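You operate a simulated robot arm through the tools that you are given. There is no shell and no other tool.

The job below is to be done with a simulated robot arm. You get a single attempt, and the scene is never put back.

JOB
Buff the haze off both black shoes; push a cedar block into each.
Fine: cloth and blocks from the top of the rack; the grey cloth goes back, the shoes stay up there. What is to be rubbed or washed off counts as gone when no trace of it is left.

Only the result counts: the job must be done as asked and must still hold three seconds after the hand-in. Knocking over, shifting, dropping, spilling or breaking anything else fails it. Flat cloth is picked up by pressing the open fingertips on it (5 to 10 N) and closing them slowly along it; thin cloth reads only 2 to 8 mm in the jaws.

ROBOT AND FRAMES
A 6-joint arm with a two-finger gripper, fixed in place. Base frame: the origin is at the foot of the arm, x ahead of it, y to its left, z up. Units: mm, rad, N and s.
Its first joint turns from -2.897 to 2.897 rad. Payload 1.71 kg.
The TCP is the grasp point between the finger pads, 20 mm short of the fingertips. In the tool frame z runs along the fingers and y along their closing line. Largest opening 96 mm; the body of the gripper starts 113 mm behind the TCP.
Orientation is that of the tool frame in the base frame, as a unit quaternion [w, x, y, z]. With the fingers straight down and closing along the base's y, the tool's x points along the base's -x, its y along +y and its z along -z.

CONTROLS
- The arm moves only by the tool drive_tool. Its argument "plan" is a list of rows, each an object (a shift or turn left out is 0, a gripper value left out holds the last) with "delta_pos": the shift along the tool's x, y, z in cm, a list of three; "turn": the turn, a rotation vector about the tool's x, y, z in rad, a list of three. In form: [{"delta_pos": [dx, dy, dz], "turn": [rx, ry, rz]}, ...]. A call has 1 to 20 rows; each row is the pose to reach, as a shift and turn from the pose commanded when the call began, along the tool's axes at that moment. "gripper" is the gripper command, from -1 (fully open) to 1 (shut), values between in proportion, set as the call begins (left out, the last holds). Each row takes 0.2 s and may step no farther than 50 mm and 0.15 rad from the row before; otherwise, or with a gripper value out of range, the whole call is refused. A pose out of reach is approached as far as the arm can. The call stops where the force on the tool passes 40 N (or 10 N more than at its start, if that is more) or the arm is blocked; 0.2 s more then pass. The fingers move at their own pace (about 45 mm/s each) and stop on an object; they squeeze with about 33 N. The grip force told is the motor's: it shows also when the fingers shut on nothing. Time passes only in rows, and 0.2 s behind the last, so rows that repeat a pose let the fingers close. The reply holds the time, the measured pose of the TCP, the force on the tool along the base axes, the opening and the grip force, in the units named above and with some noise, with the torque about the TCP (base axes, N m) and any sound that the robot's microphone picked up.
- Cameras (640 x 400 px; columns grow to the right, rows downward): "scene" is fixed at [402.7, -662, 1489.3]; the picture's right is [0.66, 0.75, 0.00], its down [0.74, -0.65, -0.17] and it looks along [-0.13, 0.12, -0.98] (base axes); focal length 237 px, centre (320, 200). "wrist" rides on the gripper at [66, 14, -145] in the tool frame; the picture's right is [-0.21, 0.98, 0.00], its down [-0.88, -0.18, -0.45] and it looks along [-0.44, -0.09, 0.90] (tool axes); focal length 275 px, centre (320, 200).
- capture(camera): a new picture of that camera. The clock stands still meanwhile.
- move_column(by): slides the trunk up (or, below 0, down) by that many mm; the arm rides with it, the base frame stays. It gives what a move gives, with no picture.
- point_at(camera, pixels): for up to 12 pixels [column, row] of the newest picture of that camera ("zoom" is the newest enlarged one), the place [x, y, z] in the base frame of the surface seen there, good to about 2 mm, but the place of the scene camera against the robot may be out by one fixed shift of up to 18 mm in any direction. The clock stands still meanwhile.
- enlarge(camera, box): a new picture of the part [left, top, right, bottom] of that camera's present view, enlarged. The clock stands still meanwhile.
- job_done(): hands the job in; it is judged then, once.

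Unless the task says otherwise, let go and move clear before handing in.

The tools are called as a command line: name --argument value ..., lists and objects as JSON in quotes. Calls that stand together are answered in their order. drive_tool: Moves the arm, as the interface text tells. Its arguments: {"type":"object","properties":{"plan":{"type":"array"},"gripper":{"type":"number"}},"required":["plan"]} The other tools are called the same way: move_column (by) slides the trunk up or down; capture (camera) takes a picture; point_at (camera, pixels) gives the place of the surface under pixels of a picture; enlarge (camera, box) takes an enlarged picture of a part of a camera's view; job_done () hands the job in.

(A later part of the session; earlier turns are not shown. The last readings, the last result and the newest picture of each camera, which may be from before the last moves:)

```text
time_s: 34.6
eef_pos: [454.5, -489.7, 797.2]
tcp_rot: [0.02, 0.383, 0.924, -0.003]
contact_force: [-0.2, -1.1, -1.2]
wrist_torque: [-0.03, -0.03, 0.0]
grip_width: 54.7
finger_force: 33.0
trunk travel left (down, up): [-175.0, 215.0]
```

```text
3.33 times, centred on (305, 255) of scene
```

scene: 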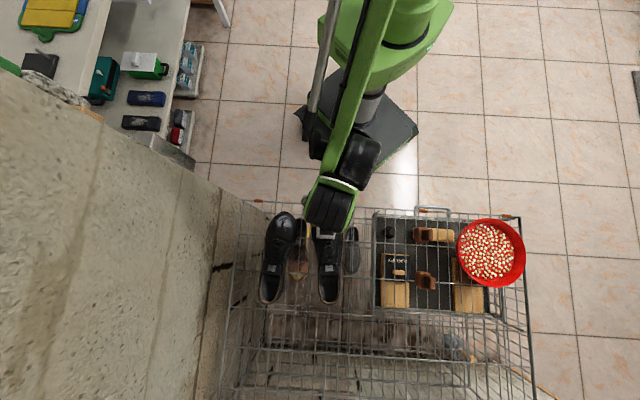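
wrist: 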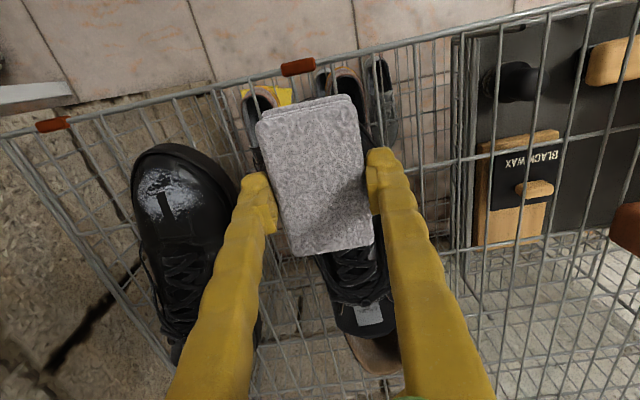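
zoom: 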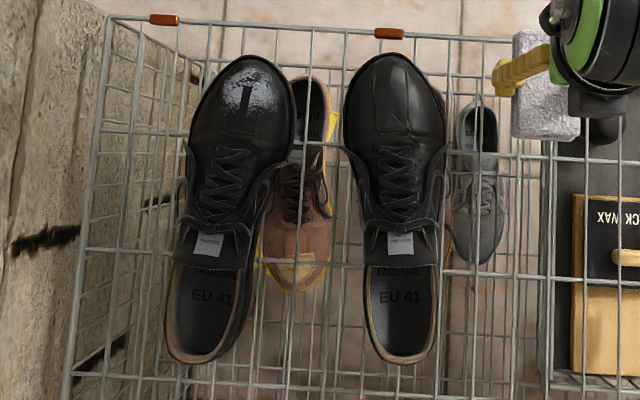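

The near shoe's toe is now clean and the shoe is unmoved. Next the far shoe: I'll move over the near toe at a safe height to view and measure the far toe.

drive_tool --plan '[{"delta_pos": [0, -4.4, -1.0]}, {"delta_pos": [0, -8.8, -1.0]}, {"delta_pos": [0, -12.5, -1.0]}, {"delta_pos": [0, -12.5, -1.0]}]' --gripper 1

enlarge --camera "wrist" --box '[80, 100, 280, 280]'

```text
time_s: 35.6
eef_pos: [364.5, -582.5, 810.7]
tcp_rot: [0.019, 0.383, 0.923, -0.004]
contact_force: [-0.6, -0.1, -0.5]
wrist_torque: [0.03, -0.03, -0.01]
grip_width: 54.9
finger_force: 33.0
trunk travel left (down, up): [-175.0, 215.0]
```

```text
2.22 times, centred on (180, 190) of wrist
```

zoom: 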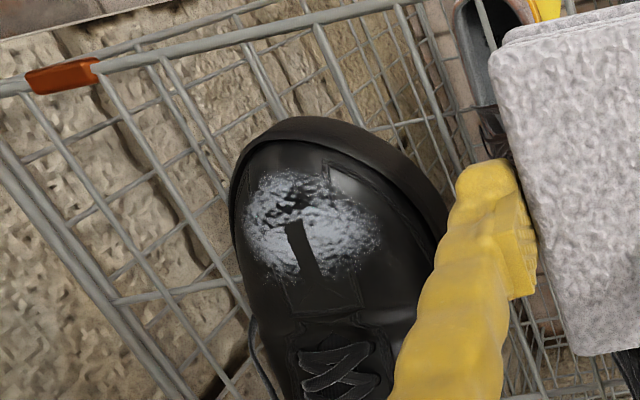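

The far toe's haze spans zoom (243-382, 175-285). Measuring it and the toe around it.

point_at --camera "zoom" --pixels '[[248, 215], [255, 250], [280, 180], [280, 280], [300, 205], [300, 240], [330, 195], [335, 235], [330, 280], [365, 215], [378, 245], [360, 270]]'

point_at --camera "zoom" --pixels '[[290, 150], [330, 155], [375, 180], [250, 170], [300, 310], [340, 310], [270, 310], [400, 240], [390, 290], [240, 210], [310, 340], [350, 340]]'

```text
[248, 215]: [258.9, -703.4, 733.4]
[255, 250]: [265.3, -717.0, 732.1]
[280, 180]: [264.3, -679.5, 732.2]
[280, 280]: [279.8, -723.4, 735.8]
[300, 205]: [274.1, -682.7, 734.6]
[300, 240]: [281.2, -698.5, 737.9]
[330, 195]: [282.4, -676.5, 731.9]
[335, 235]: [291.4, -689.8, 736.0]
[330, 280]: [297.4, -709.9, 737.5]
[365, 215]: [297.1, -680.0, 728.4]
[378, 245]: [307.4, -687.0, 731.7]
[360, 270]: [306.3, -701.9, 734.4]
```

```text
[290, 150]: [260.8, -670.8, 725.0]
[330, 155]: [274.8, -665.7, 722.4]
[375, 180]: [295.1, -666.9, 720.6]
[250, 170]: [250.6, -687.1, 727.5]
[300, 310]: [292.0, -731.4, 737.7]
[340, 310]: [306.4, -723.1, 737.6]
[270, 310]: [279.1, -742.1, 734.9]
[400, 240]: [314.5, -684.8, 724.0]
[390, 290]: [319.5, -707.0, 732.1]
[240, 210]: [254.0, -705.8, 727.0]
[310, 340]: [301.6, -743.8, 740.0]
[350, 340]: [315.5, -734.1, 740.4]
```

The far haze is centred near (283,-699) with the ridge at z≈737.7, like the first shoe. Before moving in I'll check where the wall beside it stands.

point_at --camera "scene" --pixels '[[235, 200], [225, 230], [210, 190], [215, 260], [205, 300], [180, 200], [150, 200], [180, 260], [120, 260], [210, 350], [237, 215], [229, 300]]'

point_at --camera "zoom" --pixels '[[60, 150], [100, 220], [150, 300], [30, 200], [160, 130], [70, 330], [30, 120], [10, 30]]'

```text
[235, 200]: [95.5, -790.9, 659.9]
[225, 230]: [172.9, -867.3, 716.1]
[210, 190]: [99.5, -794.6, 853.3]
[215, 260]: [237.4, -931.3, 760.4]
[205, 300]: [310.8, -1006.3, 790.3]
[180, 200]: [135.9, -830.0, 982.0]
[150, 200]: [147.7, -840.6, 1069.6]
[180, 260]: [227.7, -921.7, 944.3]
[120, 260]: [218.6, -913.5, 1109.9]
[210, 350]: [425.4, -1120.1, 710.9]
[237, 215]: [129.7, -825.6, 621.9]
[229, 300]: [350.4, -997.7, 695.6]
```

```text
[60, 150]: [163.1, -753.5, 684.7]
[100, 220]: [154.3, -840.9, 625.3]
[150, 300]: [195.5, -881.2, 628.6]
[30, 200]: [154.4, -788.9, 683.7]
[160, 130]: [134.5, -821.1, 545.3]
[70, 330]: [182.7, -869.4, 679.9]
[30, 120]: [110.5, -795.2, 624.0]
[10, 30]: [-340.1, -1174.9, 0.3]
```

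The wall plane (x+y≈−690) stays about 195 mm from the far toe, so there is room. I'll move over the far toe, turn the pad 0.17 rad to match that shoe, and lower to just above contact.

drive_tool --plan '[{"delta_pos": [-0.4, -3.5, 0], "turn": [0, 0, 0.05]}, {"delta_pos": [-0.8, -7.0, 0], "turn": [0, 0, 0.1]}, {"delta_pos": [-1.2, -10.5, 0], "turn": [0, 0, 0.14]}, {"delta_pos": [-1.6, -13.8, 0], "turn": [0, 0, 0.17]}, {"delta_pos": [-1.5, -13.8, 2.0], "turn": [0, 0, 0.17]}, {"delta_pos": [-1.5, -13.8, 3.2], "turn": [0, 0, 0.17]}, {"delta_pos": [-1.5, -13.8, 3.2], "turn": [0, 0, 0.17]}]' --gripper 1

capture --camera "wrist"

```text
time_s: 37.2
eef_pos: [277.7, -688.7, 777.3]
tcp_rot: [0.02, 0.461, 0.887, -0.001]
contact_force: [-0.4, 0.2, -0.5]
wrist_torque: [0.01, 0.01, 0.01]
grip_width: 54.7
finger_force: 32.8
trunk travel left (down, up): [-175.0, 215.0]
```

```text
taken
```

wrist: 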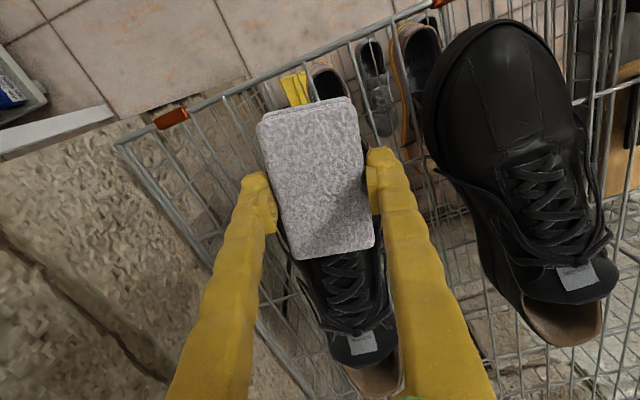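

The pad lines up with the far shoe, and the near shoe's toe looks clean. I'll step down to contact.

drive_tool --plan '[{"delta_pos": [0, 0, 0.2]}, {"delta_pos": [0, 0, 0.35]}]' --gripper 1

drive_tool --plan '[{"delta_pos": [0, 0, 0.08]}]' --gripper 1

drive_tool --plan '[{"delta_pos": [0, 0, 0.06]}]' --gripper 1

```text
time_s: 37.8
eef_pos: [277.7, -688.7, 773.6]
tcp_rot: [0.021, 0.459, 0.888, -0.002]
contact_force: [0.6, 0.0, 0.7]
wrist_torque: [0.03, 0.0, -0.02]
grip_width: 54.9
finger_force: 33.4
trunk travel left (down, up): [-175.0, 215.0]
```

```text
time_s: 38.2
eef_pos: [278.2, -688.5, 772.9]
tcp_rot: [0.021, 0.459, 0.888, -0.002]
contact_force: [0.1, -0.4, -0.5]
wrist_torque: [0.02, -0.01, 0.01]
grip_width: 55.1
finger_force: 33.3
trunk travel left (down, up): [-175.0, 215.0]
```

```text
time_s: 38.6
eef_pos: [277.2, -688.9, 772.0]
tcp_rot: [0.021, 0.46, 0.888, -0.001]
contact_force: [1.5, -1.9, 8.3]
wrist_torque: [-0.44, -0.33, 0.05]
grip_width: 54.6
finger_force: 33.0
trunk travel left (down, up): [-175.0, 215.0]
```

Contact of 8 N, but the torque puts it about 50 mm heelward of the tool (on the vamp). I'll lift 4 mm, shift 8 mm toeward, dip the toe end another 0.05 rad and feel again.

drive_tool --plan '[{"delta_pos": [0, 0, -0.4]}, {"delta_pos": [0.8, 0, -0.4], "turn": [0, -0.05, 0]}, {"delta_pos": [0.8, 0, -0.1], "turn": [0, -0.05, 0]}]' --gripper 1

drive_tool --plan '[{"delta_pos": [0, 0, 0.1]}]' --gripper 1

drive_tool --plan '[{"delta_pos": [0, 0, 0.07]}]' --gripper 1

```text
time_s: 39.4
eef_pos: [272.8, -682.3, 772.2]
tcp_rot: [0.042, 0.459, 0.887, -0.013]
contact_force: [0.5, -0.4, 0.2]
wrist_torque: [-0.06, -0.04, 0.03]
grip_width: 54.6
finger_force: 32.6
trunk travel left (down, up): [-175.0, 215.0]
```

```text
time_s: 39.8
eef_pos: [272.7, -682.2, 771.8]
tcp_rot: [0.042, 0.46, 0.887, -0.013]
contact_force: [0.4, 0.1, 0.3]
wrist_torque: [-0.03, -0.02, 0.0]
grip_width: 54.7
finger_force: 32.8
trunk travel left (down, up): [-175.0, 215.0]
```

```text
time_s: 40.2
eef_pos: [272.6, -681.7, 771.8]
tcp_rot: [0.042, 0.459, 0.887, -0.014]
contact_force: [0.1, 1.0, -1.1]
wrist_torque: [0.01, 0.02, 0.03]
grip_width: 54.7
finger_force: 33.1
trunk travel left (down, up): [-175.0, 215.0]
```

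No contact yet after shifting toeward. Continuing down in small steps.

drive_tool --plan '[{"delta_pos": [0, 0, 0.08]}]' --gripper 1

drive_tool --plan '[{"delta_pos": [0, 0, 0.06]}]' --gripper 1

```text
time_s: 40.6
eef_pos: [273.7, -681.5, 770.3]
tcp_rot: [0.042, 0.459, 0.887, -0.013]
contact_force: [-0.6, 0.2, -0.1]
wrist_torque: [-0.01, -0.01, 0.0]
grip_width: 54.9
finger_force: 32.5
trunk travel left (down, up): [-175.0, 215.0]
```

```text
time_s: 41.0
eef_pos: [274.8, -682.0, 769.7]
tcp_rot: [0.043, 0.46, 0.887, -0.013]
contact_force: [-0.1, -0.2, -0.5]
wrist_torque: [0.0, -0.01, 0.02]
grip_width: 55.0
finger_force: 32.4
trunk travel left (down, up): [-175.0, 215.0]
```

drive_tool --plan '[{"delta_pos": [0, 0, 0.06]}]' --gripper 1

drive_tool --plan '[{"delta_pos": [0, 0, 0.05]}]' --gripper 1

```text
time_s: 41.4
eef_pos: [273.7, -682.8, 769.0]
tcp_rot: [0.042, 0.459, 0.887, -0.013]
contact_force: [1.1, 1.2, 3.1]
wrist_torque: [0.02, -0.03, -0.01]
grip_width: 54.6
finger_force: 33.3
trunk travel left (down, up): [-175.0, 215.0]
```

```text
time_s: 41.8
eef_pos: [273.1, -681.9, 768.9]
tcp_rot: [0.043, 0.46, 0.887, -0.014]
contact_force: [-0.6, -3.4, 25.8]
wrist_torque: [-0.19, -0.12, 0.0]
grip_width: 54.6
finger_force: 33.2
trunk travel left (down, up): [-175.0, 215.0]
```

Contact is now near the pad's middle but 26 N is too high; easing back 0.4 mm.

drive_tool --plan '[{"delta_pos": [0, 0, -0.04]}]' --gripper 1

```text
time_s: 42.2
eef_pos: [274.4, -681.1, 769.0]
tcp_rot: [0.043, 0.459, 0.887, -0.014]
contact_force: [-0.7, -3.1, 26.9]
wrist_torque: [-0.22, -0.17, -0.04]
grip_width: 54.8
finger_force: 32.8
trunk travel left (down, up): [-175.0, 215.0]
```

drive_tool --plan '[{"delta_pos": [0, 0, -0.06]}]' --gripper 1

```text
time_s: 42.6
eef_pos: [273.9, -681.3, 767.9]
tcp_rot: [0.043, 0.46, 0.887, -0.013]
contact_force: [-0.1, -2.2, 17.4]
wrist_torque: [-0.16, -0.13, 0.01]
grip_width: 55.0
finger_force: 33.0
trunk travel left (down, up): [-175.0, 215.0]
```

drive_tool --plan '[{"delta_pos": [0, 0, -0.04]}]' --gripper 1

```text
time_s: 43.0
eef_pos: [272.4, -681.7, 768.9]
tcp_rot: [0.043, 0.46, 0.887, -0.014]
contact_force: [-2.3, -0.6, 17.2]
wrist_torque: [-0.08, -0.11, -0.03]
grip_width: 54.7
finger_force: 32.9
trunk travel left (down, up): [-175.0, 215.0]
```

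Still 17 N; easing a bit more.

drive_tool --plan '[{"delta_pos": [0, 0, -0.04]}, {"delta_pos": [0, 0, -0.04]}]' --gripper 1

```text
time_s: 43.6
eef_pos: [273.3, -681.3, 770.3]
tcp_rot: [0.042, 0.459, 0.887, -0.014]
contact_force: [-1.1, 1.1, 0.8]
wrist_torque: [0.03, 0.03, 0.02]
grip_width: 54.7
finger_force: 33.4
trunk travel left (down, up): [-175.0, 215.0]
```

Now about 1 N. I'll press 0.5 mm and stroke sideways ±10 mm in one go.

drive_tool --plan '[{"delta_pos": [0, 0, 0.05]}, {"delta_pos": [0, 0.5, 0.05]}, {"delta_pos": [0, 1.0, 0.05]}, {"delta_pos": [0, 0.5, 0.05]}, {"delta_pos": [0, 0, 0.05]}, {"delta_pos": [0, -0.5, 0.05]}, {"delta_pos": [0, -1.0, 0.05]}, {"delta_pos": [0, -0.5, 0.05]}, {"delta_pos": [0, 0, 0.05]}]' --gripper 1

```text
time_s: 45.6
eef_pos: [274.2, -681.3, 769.7]
tcp_rot: [0.042, 0.46, 0.887, -0.012]
contact_force: [-0.4, -0.8, -1.0]
wrist_torque: [0.0, -0.02, 0.02]
grip_width: 55.1
finger_force: 33.3
trunk travel left (down, up): [-175.0, 215.0]
```

The stroke ended without contact (−1 N). I'll press 0.5 mm deeper and check.

drive_tool --plan '[{"delta_pos": [0, 0, 0.05]}]' --gripper 1

drive_tool --plan '[{"delta_pos": [0, 0, 0.03]}]' --gripper 1

```text
time_s: 46.0
eef_pos: [273.8, -681.9, 768.9]
tcp_rot: [0.042, 0.46, 0.887, -0.014]
contact_force: [0.2, 0.5, -1.1]
wrist_torque: [-0.01, -0.01, 0.02]
grip_width: 54.8
finger_force: 33.2
trunk travel left (down, up): [-175.0, 215.0]
```

```text
time_s: 46.4
eef_pos: [273.6, -681.6, 769.7]
tcp_rot: [0.041, 0.46, 0.887, -0.013]
contact_force: [0.3, -0.5, 3.9]
wrist_torque: [-0.02, -0.06, -0.01]
grip_width: 54.9
finger_force: 32.7
trunk travel left (down, up): [-175.0, 215.0]
```

Contact is 4 N near the pad's middle. I'll add 0.2 mm and rub sideways and lengthwise.

drive_tool --plan '[{"delta_pos": [0, 0, 0.02]}, {"delta_pos": [0, 0.5, 0.02]}, {"delta_pos": [0, 1.0, 0.02]}, {"delta_pos": [0, 0.5, 0.02]}, {"delta_pos": [0, 0, 0.02]}, {"delta_pos": [0, -0.5, 0.02]}, {"delta_pos": [0, -1.0, 0.02]}, {"delta_pos": [0, -0.5, 0.02]}, {"delta_pos": [0, 0, 0.02]}]' --gripper 1

```text
time_s: 48.4
eef_pos: [271.1, -682.0, 768.2]
tcp_rot: [0.043, 0.46, 0.887, -0.013]
contact_force: [-17.5, -4.2, 21.6]
wrist_torque: [-0.16, 0.39, -0.08]
grip_width: 54.7
finger_force: 32.7
trunk travel left (down, up): [-175.0, 215.0]
```

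Good rubbing contact (about 20 N, a bit strong). I'll ease 0.4 mm and do another set sideways.

drive_tool --plan '[{"delta_pos": [0, 0.5, -0.04]}, {"delta_pos": [0, 1.0, -0.04]}, {"delta_pos": [0, 0.5, -0.04]}, {"delta_pos": [0, 0, -0.04]}, {"delta_pos": [0, -0.5, -0.04]}, {"delta_pos": [0, -1.0, -0.04]}, {"delta_pos": [0, -0.5, -0.04]}, {"delta_pos": [0, 0, -0.04]}, {"delta_pos": [0, 0.5, -0.04]}, {"delta_pos": [0, 1.0, -0.04]}, {"delta_pos": [0, 0.5, -0.04]}, {"delta_pos": [0, 0, -0.04]}]' --gripper 1

drive_tool --plan '[{"delta_pos": [0, 0, -3.0]}, {"delta_pos": [0, 4.4, -4.0]}, {"delta_pos": [0, 8.8, -4.5]}, {"delta_pos": [0, 13.2, -4.5]}, {"delta_pos": [0, 13.2, -4.5]}]' --gripper 1

enlarge --camera "wrist" --box '[80, 100, 280, 280]'

enlarge --camera "scene" --box '[230, 195, 380, 315]'

```text
time_s: 51.0
eef_pos: [273.2, -681.1, 768.6]
tcp_rot: [0.043, 0.46, 0.887, -0.013]
contact_force: [0.5, -0.2, -1.1]
wrist_torque: [-0.01, 0.02, -0.04]
grip_width: 54.8
finger_force: 33.1
trunk travel left (down, up): [-175.0, 215.0]
```

```text
time_s: 52.2
eef_pos: [377.7, -603.1, 817.8]
tcp_rot: [0.043, 0.459, 0.887, -0.013]
contact_force: [0.5, 0.0, -0.7]
wrist_torque: [0.02, 0.0, 0.03]
grip_width: 55.1
finger_force: 33.4
trunk travel left (down, up): [-175.0, 215.0]
```

```text
2.22 times, centred on (180, 190) of wrist
```

zoom: 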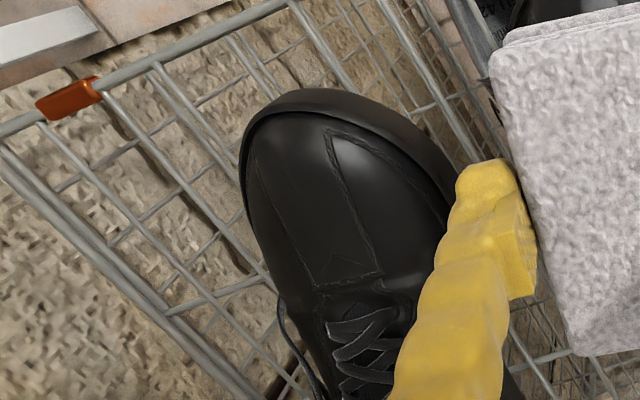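

```text
3.33 times, centred on (305, 255) of scene
```

zoom: 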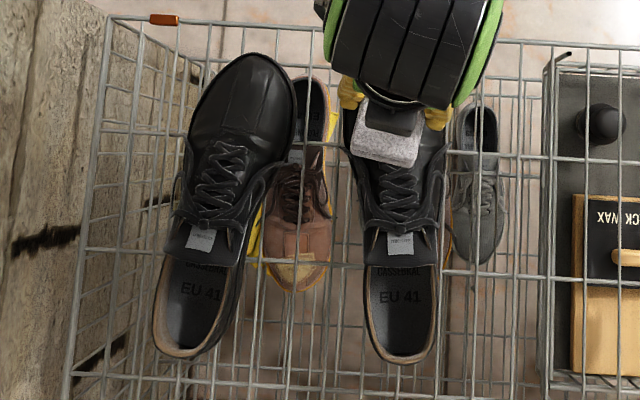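

Both toes are now clean in the pictures; the far shoe only turned slightly at its heel. I'll carry the cloth back over its original place, undoing the tool's tilt and turn.

drive_tool --plan '[{"delta_pos": [-0.3, 3.8, 0.0], "turn": [0, 0.016, -0.034]}, {"delta_pos": [-0.6, 7.6, 0.0], "turn": [0, 0.032, -0.068]}, {"delta_pos": [-0.9, 11.4, 0.5], "turn": [0, 0.048, -0.102]}, {"delta_pos": [-1.2, 15.2, 1.0], "turn": [0, 0.064, -0.136]}, {"delta_pos": [-1.54, 18.9, 1.45], "turn": [-0.002, 0.08, -0.17]}, {"delta_pos": [-1.54, 18.9, 1.45], "turn": [-0.002, 0.08, -0.17]}, {"delta_pos": [-1.54, 18.9, 1.45], "turn": [-0.002, 0.08, -0.17]}]' --gripper 1

capture --camera "wrist"

enlarge --camera "scene" --box '[230, 195, 380, 315]'

```text
time_s: 53.8
eef_pos: [541.8, -507.0, 802.8]
tcp_rot: [0.006, 0.383, 0.924, 0.002]
contact_force: [0.5, -0.2, 0.2]
wrist_torque: [0.03, 0.02, 0.04]
grip_width: 55.1
finger_force: 32.6
trunk travel left (down, up): [-175.0, 215.0]
```

```text
taken
```

wrist: 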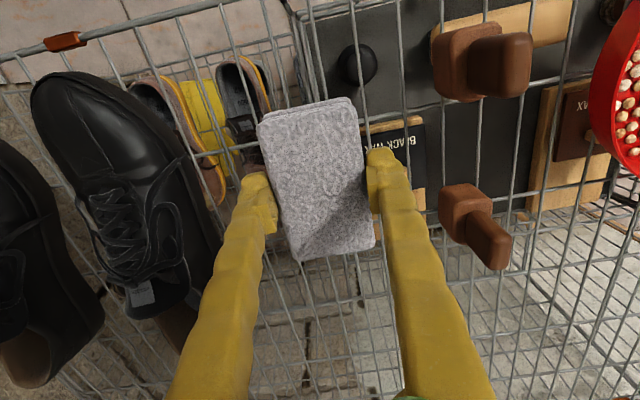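

```text
3.33 times, centred on (305, 255) of scene
```

zoom: 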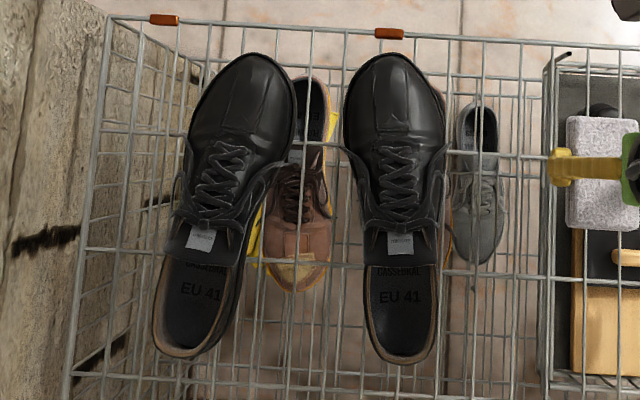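

Both toes look clean. Before giving up the cloth I'll enlarge both toes as closely as possible.

enlarge --camera "scene" --box '[260, 205, 350, 255]'

enlarge --camera "wrist" --box '[0, 60, 220, 200]'

```text
7.11 times, centred on (305, 230) of scene
```

zoom: 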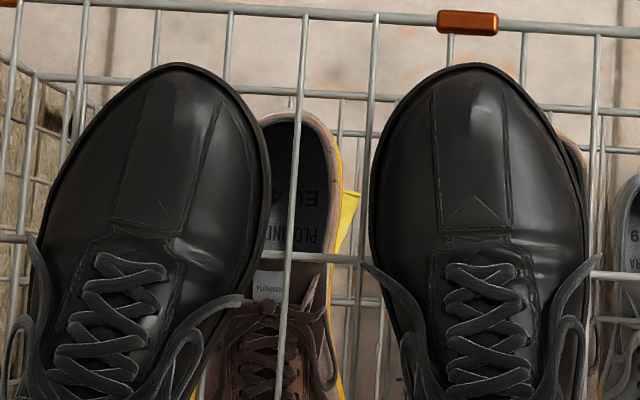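

```text
2.86 times, centred on (110, 130) of wrist
```

zoom: 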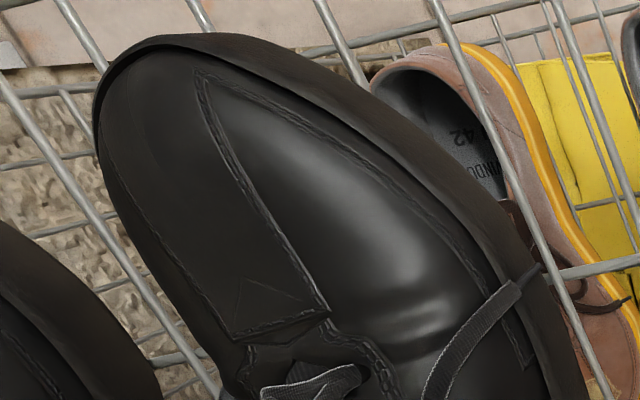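

Only smooth reflections are visible. One more very close look at each toe's former patch.

enlarge --camera "wrist" --box '[30, 70, 110, 120]'

enlarge --camera "scene" --box '[265, 210, 305, 235]'

enlarge --camera "scene" --box '[308, 210, 348, 235]'

```text
8.00 times, centred on (70, 95) of wrist
```

zoom: 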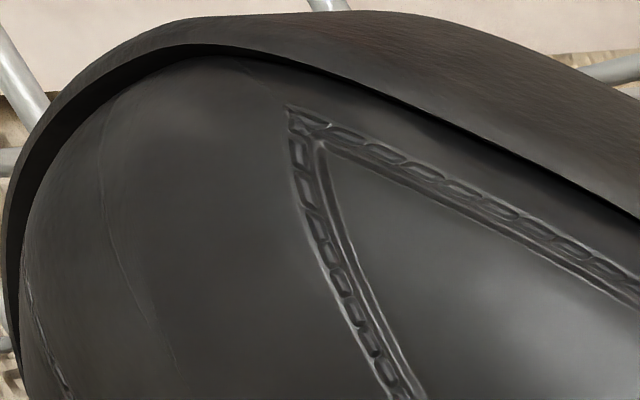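

```text
16.00 times, centred on (285, 222) of scene
```

zoom: 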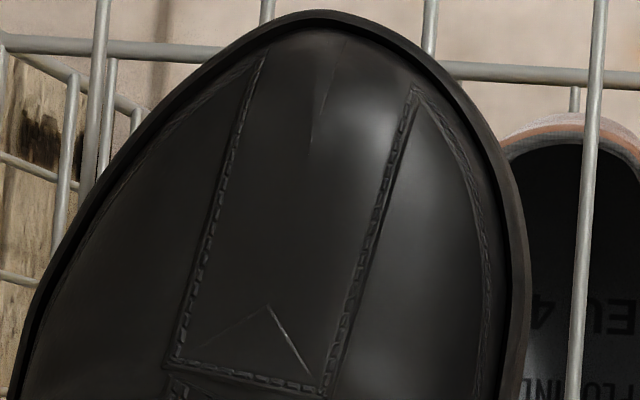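

```text
16.00 times, centred on (328, 222) of scene
```

zoom: 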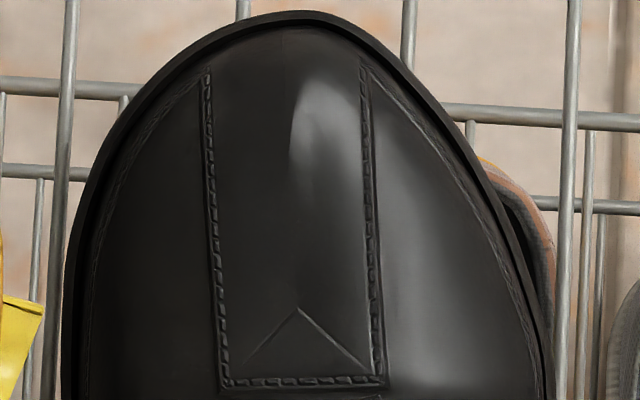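

Both toes are spotless. I'll lower the cloth at its original place (TCP about 541.9,-507.1) to just above the wires.

drive_tool --plan '[{"delta_pos": [0, 0, 3.5]}, {"delta_pos": [0, 0, 6.5]}, {"delta_pos": [0, 0, 7.7]}, {"delta_pos": [0, 0, 7.7]}]' --gripper 1

drive_tool --plan '[{"delta_pos": [0, 0, 0.15]}]' --gripper 1

drive_tool --plan '[{"delta_pos": [0, 0, 0.1]}]' --gripper 1

```text
time_s: 54.8
eef_pos: [544.3, -507.0, 726.1]
tcp_rot: [0.006, 0.383, 0.924, 0.002]
contact_force: [-1.5, -1.0, 0.8]
wrist_torque: [0.0, 0.03, 0.02]
grip_width: 54.6
finger_force: 32.8
trunk travel left (down, up): [-175.0, 215.0]
```

```text
time_s: 55.2
eef_pos: [544.3, -507.6, 726.8]
tcp_rot: [0.007, 0.383, 0.924, 0.002]
contact_force: [1.2, -0.2, -1.4]
wrist_torque: [0.01, 0.02, 0.01]
grip_width: 54.9
finger_force: 33.0
trunk travel left (down, up): [-175.0, 215.0]
```

```text
time_s: 55.6
eef_pos: [545.3, -507.1, 726.4]
tcp_rot: [0.006, 0.383, 0.924, 0.003]
contact_force: [0.4, 0.0, -0.9]
wrist_torque: [-0.01, 0.0, 0.0]
grip_width: 54.8
finger_force: 32.7
trunk travel left (down, up): [-175.0, 215.0]
```

Still free at z≈726. Continuing down.

drive_tool --plan '[{"delta_pos": [0.1, -0.1, 0.15]}]' --gripper 1

drive_tool --plan '[{"delta_pos": [0, 0, 0.15]}]' --gripper 1

drive_tool --plan '[{"delta_pos": [0, 0, 0.1]}]' --gripper 1

```text
time_s: 56.0
eef_pos: [542.1, -506.1, 724.0]
tcp_rot: [0.007, 0.383, 0.924, 0.003]
contact_force: [0.0, -1.2, -0.4]
wrist_torque: [-0.01, 0.0, 0.0]
grip_width: 55.0
finger_force: 32.9
trunk travel left (down, up): [-175.0, 215.0]
```

```text
time_s: 56.4
eef_pos: [542.5, -507.7, 723.1]
tcp_rot: [0.006, 0.382, 0.924, 0.002]
contact_force: [-0.3, 0.7, 5.1]
wrist_torque: [0.1, 0.25, -0.02]
grip_width: 54.7
finger_force: 32.9
trunk travel left (down, up): [-175.0, 215.0]
```

```text
time_s: 56.8
eef_pos: [541.3, -506.7, 723.1]
tcp_rot: [0.007, 0.383, 0.924, 0.002]
contact_force: [4.9, -4.0, 14.5]
wrist_torque: [0.21, 0.47, 0.05]
grip_width: 54.8
finger_force: 33.0
trunk travel left (down, up): [-175.0, 215.0]
```

The cloth rests on the wires (14 N). I'll ease 0.5 mm and open the jaws.

drive_tool --plan '[{"delta_pos": [0, 0, -0.05]}]' --gripper 1

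drive_tool --plan '[{"delta_pos": [0, 0, 0]}, {"delta_pos": [0, 0, 0]}, {"delta_pos": [0, 0, 0]}, {"delta_pos": [0, 0, 0]}]' --gripper -1

drive_tool --plan '[{"delta_pos": [0, 0, -2.0]}, {"delta_pos": [0, 0, -6.0]}, {"delta_pos": [0, 0, -10.0]}, {"delta_pos": [0, 0, -14.0]}, {"delta_pos": [0, 0, -14.0]}]' --gripper -1

capture --camera "wrist"

capture --camera "scene"

```text
time_s: 57.2
eef_pos: [541.5, -507.4, 722.8]
tcp_rot: [0.008, 0.383, 0.924, 0.001]
contact_force: [2.5, -3.9, 9.9]
wrist_torque: [0.1, 0.32, 0.07]
grip_width: 54.6
finger_force: 32.5
trunk travel left (down, up): [-175.0, 215.0]
```

```text
time_s: 58.2
eef_pos: [542.5, -506.3, 722.6]
tcp_rot: [0.007, 0.383, 0.924, 0.002]
contact_force: [-0.9, 0.1, -0.5]
wrist_torque: [-0.02, 0.02, 0.01]
grip_width: 95.8
finger_force: 0.0
trunk travel left (down, up): [-175.0, 215.0]
```

```text
time_s: 59.4
eef_pos: [542.8, -508.3, 863.8]
tcp_rot: [0.006, 0.383, 0.924, 0.002]
contact_force: [-0.7, 0.6, 0.7]
wrist_torque: [-0.02, -0.01, -0.02]
grip_width: 95.9
finger_force: 0.1
trunk travel left (down, up): [-175.0, 215.0]
```

```text
taken
```

wrist: 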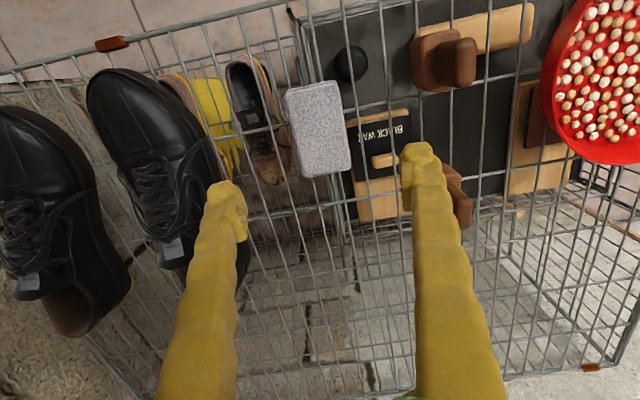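

```text
taken
```

scene: 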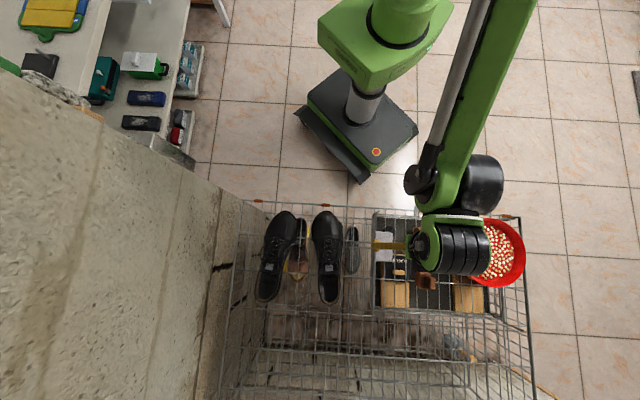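

The cloth lies back in its place at wrist (318,130). Now I'll look closely at the cedar blocks and check the cloth's position.

enlarge --camera "wrist" --box '[270, 10, 490, 250]'

```text
1.67 times, centred on (380, 130) of wrist
```

zoom: 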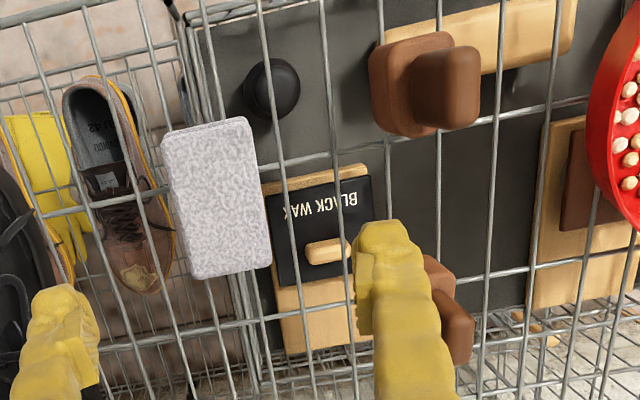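

Block 1 (zoom (370-480, 30-140)) is well visible; measuring its body, knob and the cloth corners.

point_at --camera "zoom" --pixels '[[415, 55], [478, 50], [418, 118], [472, 125], [445, 85], [378, 55], [440, 35], [380, 125], [425, 134], [395, 70], [374, 90], [410, 40]]'

point_at --camera "zoom" --pixels '[[168, 140], [248, 125], [266, 262], [195, 275], [218, 200], [445, 300], [460, 340], [435, 270], [295, 170], [380, 145], [340, 152], [600, 120]]'

```text
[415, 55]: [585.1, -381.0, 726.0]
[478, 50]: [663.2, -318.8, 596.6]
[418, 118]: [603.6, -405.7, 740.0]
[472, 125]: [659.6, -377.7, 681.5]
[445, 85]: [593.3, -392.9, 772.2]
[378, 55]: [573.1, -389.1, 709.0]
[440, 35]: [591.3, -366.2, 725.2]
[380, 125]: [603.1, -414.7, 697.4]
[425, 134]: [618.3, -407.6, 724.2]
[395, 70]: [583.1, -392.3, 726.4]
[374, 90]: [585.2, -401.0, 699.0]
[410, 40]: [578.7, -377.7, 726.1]
```

```text
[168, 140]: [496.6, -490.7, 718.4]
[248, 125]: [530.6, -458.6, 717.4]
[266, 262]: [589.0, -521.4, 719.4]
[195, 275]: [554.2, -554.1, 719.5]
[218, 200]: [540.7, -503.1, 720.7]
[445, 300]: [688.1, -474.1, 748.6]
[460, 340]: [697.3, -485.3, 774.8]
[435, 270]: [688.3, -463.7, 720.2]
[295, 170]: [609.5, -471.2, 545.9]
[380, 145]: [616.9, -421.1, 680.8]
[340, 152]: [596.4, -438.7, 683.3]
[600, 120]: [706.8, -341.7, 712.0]
```

The cloth is within 3 mm of its old place and flat. Now I'll go view the shoe openings from above to measure where the blocks have to go.

drive_tool --plan '[{"delta_pos": [-1.9, -3.2, -0.4]}, {"delta_pos": [-3.9, -6.4, -0.8]}, {"delta_pos": [-5.8, -9.6, -1.2]}, {"delta_pos": [-7.8, -12.8, -1.6]}, {"delta_pos": [-9.7, -16.0, -2.0]}, {"delta_pos": [-9.7, -16.0, -2.0]}]' --gripper -1

capture --camera "wrist"

enlarge --camera "scene" --box '[240, 245, 350, 315]'

```text
time_s: 60.8
eef_pos: [498.3, -688.5, 882.5]
tcp_rot: [0.007, 0.384, 0.924, 0.002]
contact_force: [-0.3, 0.0, -0.6]
wrist_torque: [0.05, 0.01, -0.03]
grip_width: 96.1
finger_force: 0.1
trunk travel left (down, up): [-175.0, 215.0]
```

```text
taken
```

wrist: 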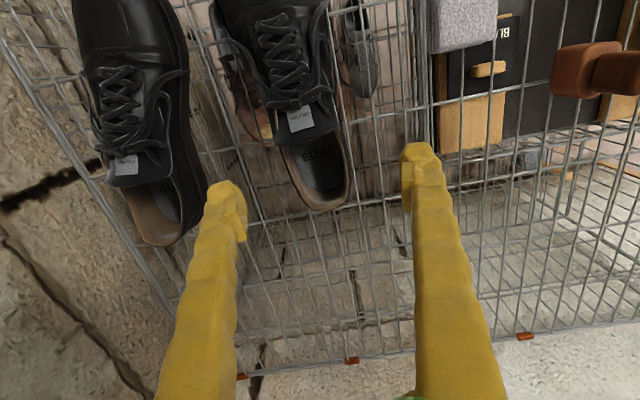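

```text
5.71 times, centred on (295, 280) of scene
```

zoom: 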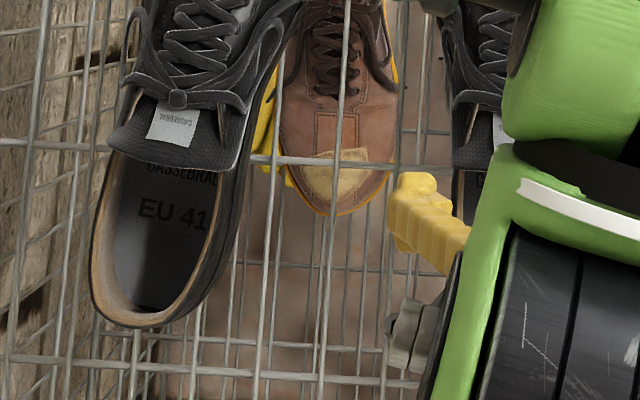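

The shoe openings are visible at wrist (320,170) and (155,205). I'll enlarge and measure them.

enlarge --camera "wrist" --box '[240, 80, 400, 220]'

```text
2.86 times, centred on (320, 150) of wrist
```

zoom: 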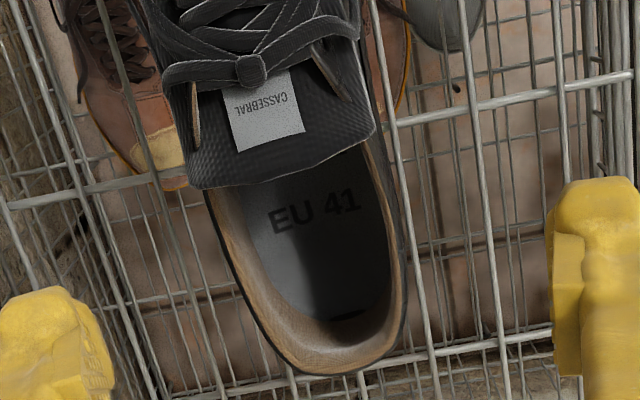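

point_at --camera "zoom" --pixels '[[212, 205], [228, 255], [252, 310], [290, 362], [335, 368], [385, 345], [402, 300], [398, 250], [388, 200], [370, 148], [285, 175], [330, 165]]'

point_at --camera "zoom" --pixels '[[300, 215], [345, 205], [310, 255], [350, 250], [330, 290], [360, 295], [270, 260], [300, 310], [350, 330], [380, 260], [260, 210], [372, 190]]'

```text
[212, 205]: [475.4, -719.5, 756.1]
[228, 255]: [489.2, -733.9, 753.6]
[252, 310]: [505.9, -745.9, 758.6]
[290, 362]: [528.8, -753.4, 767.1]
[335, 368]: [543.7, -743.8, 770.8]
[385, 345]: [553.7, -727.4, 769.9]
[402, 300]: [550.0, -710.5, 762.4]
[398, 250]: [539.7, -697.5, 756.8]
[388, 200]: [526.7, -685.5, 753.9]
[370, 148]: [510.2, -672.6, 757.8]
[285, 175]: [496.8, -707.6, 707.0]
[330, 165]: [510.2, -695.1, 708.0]
```

```text
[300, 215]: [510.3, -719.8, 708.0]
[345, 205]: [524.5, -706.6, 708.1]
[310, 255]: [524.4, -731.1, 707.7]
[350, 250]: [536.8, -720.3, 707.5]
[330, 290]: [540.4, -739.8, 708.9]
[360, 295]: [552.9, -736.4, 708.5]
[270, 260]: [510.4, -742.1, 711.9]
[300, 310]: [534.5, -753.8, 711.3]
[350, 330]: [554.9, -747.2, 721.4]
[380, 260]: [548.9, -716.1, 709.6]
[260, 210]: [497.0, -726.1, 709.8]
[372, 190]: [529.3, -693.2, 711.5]
```

Shoe 2's opening: insole at z≈708, rim at z≈754–770, axis from (493,-696) to (541,-740), about 46 mm wide inside. Now the same for the far shoe.

enlarge --camera "wrist" --box '[70, 130, 230, 260]'

```text
3.08 times, centred on (150, 195) of wrist
```

zoom: 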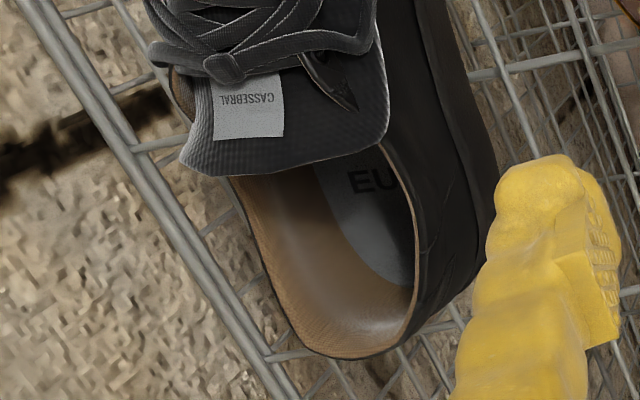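

point_at --camera "zoom" --pixels '[[236, 190], [255, 240], [275, 295], [310, 345], [350, 355], [390, 345], [408, 300], [415, 250], [405, 200], [385, 155], [330, 170], [360, 200]]'

point_at --camera "zoom" --pixels '[[380, 230], [350, 260], [395, 265], [320, 260], [320, 200], [290, 230], [330, 310], [380, 300], [355, 230], [190, 170], [340, 150], [383, 130]]'

```text
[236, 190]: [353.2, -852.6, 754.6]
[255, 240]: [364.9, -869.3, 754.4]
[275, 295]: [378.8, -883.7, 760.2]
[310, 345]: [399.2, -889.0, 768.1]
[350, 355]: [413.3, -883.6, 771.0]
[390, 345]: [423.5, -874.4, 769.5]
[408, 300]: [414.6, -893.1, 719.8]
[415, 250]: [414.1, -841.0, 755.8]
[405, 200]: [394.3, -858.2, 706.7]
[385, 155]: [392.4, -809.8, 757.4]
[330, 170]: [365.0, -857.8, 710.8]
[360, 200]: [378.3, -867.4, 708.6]
```

```text
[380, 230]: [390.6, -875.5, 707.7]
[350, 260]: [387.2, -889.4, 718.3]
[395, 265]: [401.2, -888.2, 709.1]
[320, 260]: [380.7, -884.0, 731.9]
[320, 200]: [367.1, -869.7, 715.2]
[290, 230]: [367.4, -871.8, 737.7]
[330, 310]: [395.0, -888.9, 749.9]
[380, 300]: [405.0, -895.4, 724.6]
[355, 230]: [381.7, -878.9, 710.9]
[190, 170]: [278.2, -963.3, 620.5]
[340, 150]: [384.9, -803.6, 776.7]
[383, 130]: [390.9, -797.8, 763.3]
```

Both openings are mapped (far shoe's rim centre near (393,-855), z 754–771). Now I'll move to look down at the second block near (690,-485).

drive_tool --plan '[{"delta_pos": [1.0, 4.1, 0]}, {"delta_pos": [2.0, 8.2, 0]}, {"delta_pos": [3.0, 12.4, 0]}, {"delta_pos": [4.0, 16.6, 0]}, {"delta_pos": [5.0, 20.8, 0]}, {"delta_pos": [6.2, 25.0, 0]}, {"delta_pos": [7.3, 29.2, 0]}, {"delta_pos": [7.3, 29.2, 0]}]' --gripper -1

capture --camera "wrist"

enlarge --camera "scene" --box '[240, 200, 350, 315]'

```text
time_s: 62.6
eef_pos: [647.5, -429.7, 885.5]
tcp_rot: [0.007, 0.382, 0.924, 0.001]
contact_force: [1.0, 0.4, 0.2]
wrist_torque: [-0.04, -0.02, -0.02]
grip_width: 96.2
finger_force: 0.0
trunk travel left (down, up): [-175.0, 215.0]
```

```text
taken
```

wrist: 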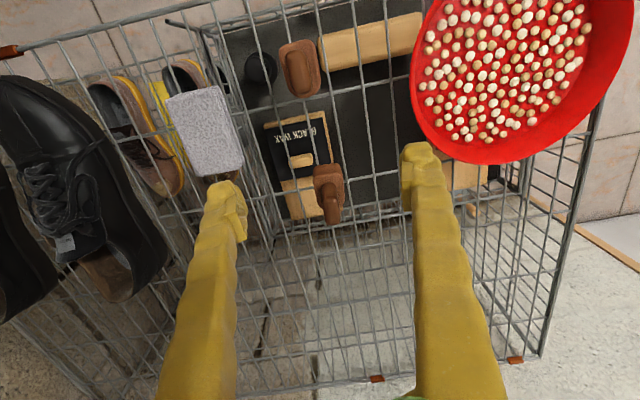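

```text
3.48 times, centred on (295, 258) of scene
```

zoom: 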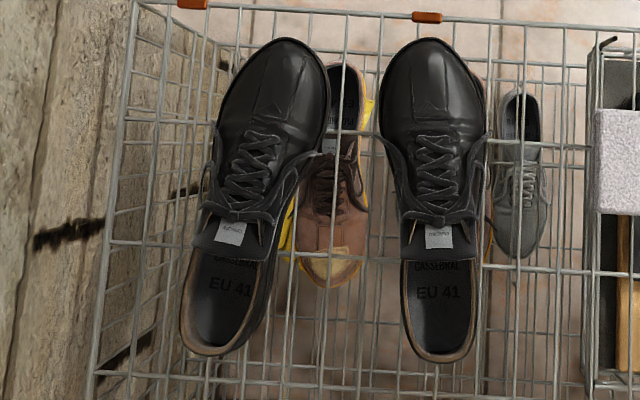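

Both blocks are visible at wrist (300,68) and (328,192). Enlarging each for measurement.

enlarge --camera "wrist" --box '[290, 150, 370, 230]'

point_at --camera "wrist" --pixels '[[316, 170], [339, 166], [325, 201], [340, 198], [332, 185], [327, 172], [332, 222], [326, 212], [343, 208], [335, 200]]'

enlarge --camera "wrist" --box '[260, 30, 340, 110]'

```text
5.00 times, centred on (330, 190) of wrist
```

zoom: 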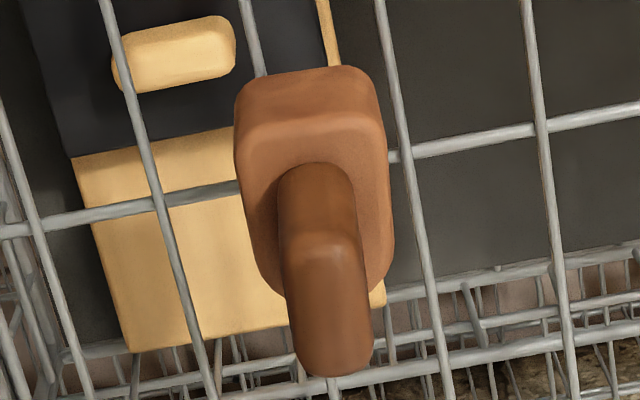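

```text
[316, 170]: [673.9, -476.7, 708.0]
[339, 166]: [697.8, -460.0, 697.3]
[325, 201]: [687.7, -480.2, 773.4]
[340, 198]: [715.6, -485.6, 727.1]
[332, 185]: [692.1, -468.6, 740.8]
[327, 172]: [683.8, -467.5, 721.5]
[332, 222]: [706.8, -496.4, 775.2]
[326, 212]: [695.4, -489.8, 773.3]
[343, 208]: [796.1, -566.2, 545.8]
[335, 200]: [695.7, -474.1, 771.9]
```

```text
5.00 times, centred on (300, 70) of wrist
```

zoom: 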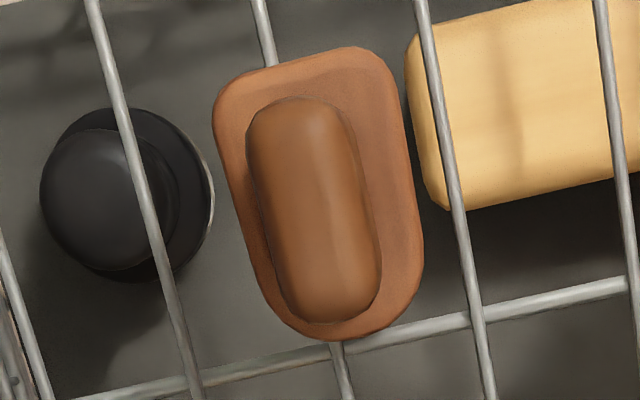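

Block 1 shows a D-shaped body (rounded end heelward) with a stadium-shaped knob. Measuring its points.

point_at --camera "zoom" --pixels '[[290, 115], [335, 305], [265, 190], [365, 240], [315, 210], [225, 110], [380, 65], [330, 332], [248, 240], [415, 230], [300, 75], [405, 150]]'

enlarge --camera "wrist" --box '[290, 150, 370, 230]'

point_at --camera "zoom" --pixels '[[245, 110], [375, 95], [265, 160], [355, 150], [320, 140], [390, 230], [245, 230], [300, 240], [350, 245], [330, 290], [335, 360], [370, 320]]'

```text
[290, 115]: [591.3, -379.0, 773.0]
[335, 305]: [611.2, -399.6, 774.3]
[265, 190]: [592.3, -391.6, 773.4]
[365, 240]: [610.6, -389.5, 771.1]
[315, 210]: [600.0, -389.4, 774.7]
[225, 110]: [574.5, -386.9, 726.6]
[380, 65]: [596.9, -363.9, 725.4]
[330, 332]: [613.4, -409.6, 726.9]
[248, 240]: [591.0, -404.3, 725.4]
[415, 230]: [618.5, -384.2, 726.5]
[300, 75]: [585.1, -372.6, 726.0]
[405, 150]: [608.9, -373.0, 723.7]
```

```text
5.00 times, centred on (330, 190) of wrist
```

zoom: 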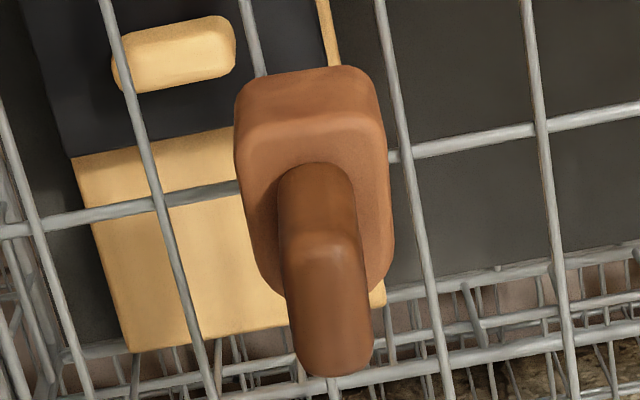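

```text
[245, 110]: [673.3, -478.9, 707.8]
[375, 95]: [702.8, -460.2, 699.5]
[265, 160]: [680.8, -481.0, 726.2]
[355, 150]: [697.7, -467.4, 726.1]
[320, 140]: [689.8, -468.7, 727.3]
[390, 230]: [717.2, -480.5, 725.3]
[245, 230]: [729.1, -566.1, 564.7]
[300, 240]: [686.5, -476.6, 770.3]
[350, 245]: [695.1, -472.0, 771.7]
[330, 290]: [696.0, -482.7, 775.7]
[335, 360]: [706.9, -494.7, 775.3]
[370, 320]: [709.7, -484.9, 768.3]
```

Block 2's knob centre is about (699.5,-483.5), top z 775, axis about −50°; block 1's knob centre is (600.5,-389.5). I'll hover over block 2 with the jaws across its knob.

drive_tool --plan '[{"delta_pos": [-3.7, 0, 0], "turn": [0, 0, 0.045]}, {"delta_pos": [-7.5, -0.15, 0], "turn": [0, 0, 0.087]}, {"delta_pos": [-7.5, -0.15, 3.5], "turn": [0, 0, 0.087]}, {"delta_pos": [-7.5, -0.15, 6.5], "turn": [0, 0, 0.087]}, {"delta_pos": [-7.5, -0.15, 6.5], "turn": [0, 0, 0.087]}, {"delta_pos": [-7.5, -0.15, 6.5], "turn": [0, 0, 0.087]}]' --gripper -1

capture --camera "wrist"

```text
time_s: 64.0
eef_pos: [702.5, -483.8, 817.7]
tcp_rot: [0.007, 0.422, 0.907, 0.002]
contact_force: [-0.4, 0.6, -0.2]
wrist_torque: [-0.02, -0.01, -0.04]
grip_width: 96.0
finger_force: 0.0
trunk travel left (down, up): [-175.0, 215.0]
```

```text
taken
```

wrist: 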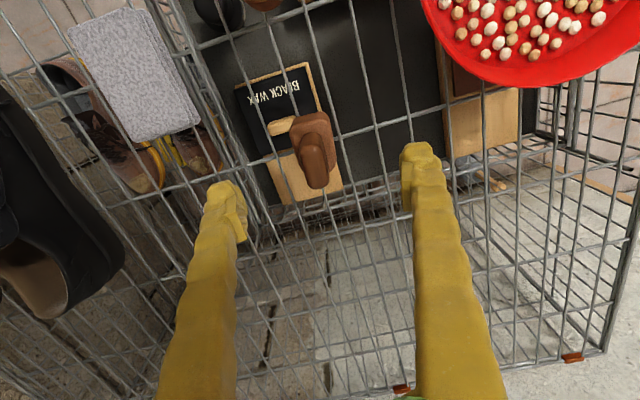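

Block 2 sits between the jaws at (315,150). Enlarging to refine its centre and angle.

enlarge --camera "wrist" --box '[270, 100, 360, 200]'

```text
4.00 times, centred on (315, 150) of wrist
```

zoom: 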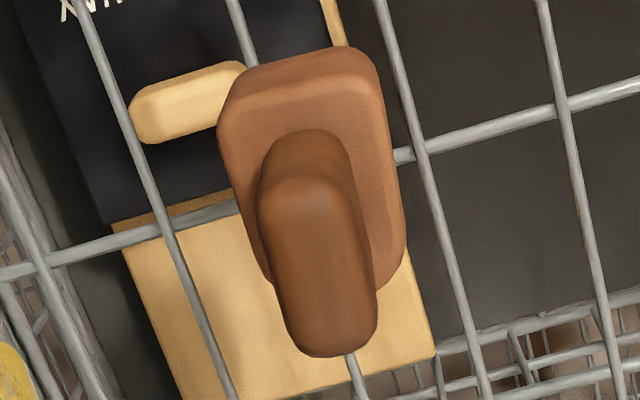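

point_at --camera "zoom" --pixels '[[300, 180], [325, 345], [268, 210], [285, 320], [345, 200], [370, 310], [315, 265], [228, 125], [375, 85], [400, 200], [300, 345], [355, 340]]'

```text
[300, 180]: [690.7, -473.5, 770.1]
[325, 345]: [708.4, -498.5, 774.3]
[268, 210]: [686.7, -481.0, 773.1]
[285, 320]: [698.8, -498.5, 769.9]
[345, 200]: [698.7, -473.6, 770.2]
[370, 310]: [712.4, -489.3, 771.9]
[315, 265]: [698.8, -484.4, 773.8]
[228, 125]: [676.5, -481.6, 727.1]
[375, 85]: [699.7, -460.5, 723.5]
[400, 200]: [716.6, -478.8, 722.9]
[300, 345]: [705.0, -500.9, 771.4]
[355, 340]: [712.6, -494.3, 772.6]
```

Knob centre refined to (699.5,-485.8). I'll correct by about 4 mm and lower to TCP z≈764, then close.

drive_tool --plan '[{"delta_pos": [0.04, -0.36, 2.5]}, {"delta_pos": [0.04, -0.36, 5.0]}, {"delta_pos": [0.04, -0.36, 5.3]}, {"delta_pos": [0.04, -0.36, 5.3]}]' --gripper -1

drive_tool --plan '[{"delta_pos": [0, 0, 0]}, {"delta_pos": [0, 0, 0]}, {"delta_pos": [0, 0, 0]}, {"delta_pos": [0, 0, 0]}, {"delta_pos": [0, 0, 0]}, {"delta_pos": [0, 0, 0]}, {"delta_pos": [0, 0, 0]}]' --gripper 1

capture --camera "wrist"

```text
time_s: 65.0
eef_pos: [701.3, -487.6, 763.1]
tcp_rot: [0.006, 0.423, 0.906, 0.003]
contact_force: [1.0, -0.2, 0.1]
wrist_torque: [-0.02, 0.0, 0.01]
grip_width: 95.9
finger_force: 0.1
trunk travel left (down, up): [-175.0, 215.0]
```

```text
time_s: 66.6
eef_pos: [700.7, -485.9, 762.8]
tcp_rot: [0.005, 0.422, 0.906, 0.002]
contact_force: [0.3, 0.4, 0.0]
wrist_torque: [0.03, -0.02, -0.03]
grip_width: 16.7
finger_force: 33.0
trunk travel left (down, up): [-175.0, 215.0]
```

```text
taken
```

wrist: 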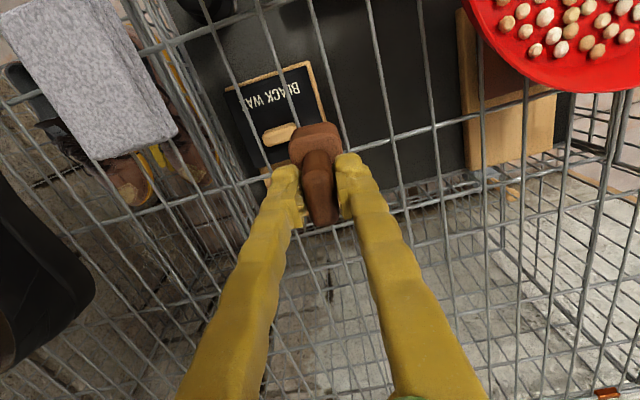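

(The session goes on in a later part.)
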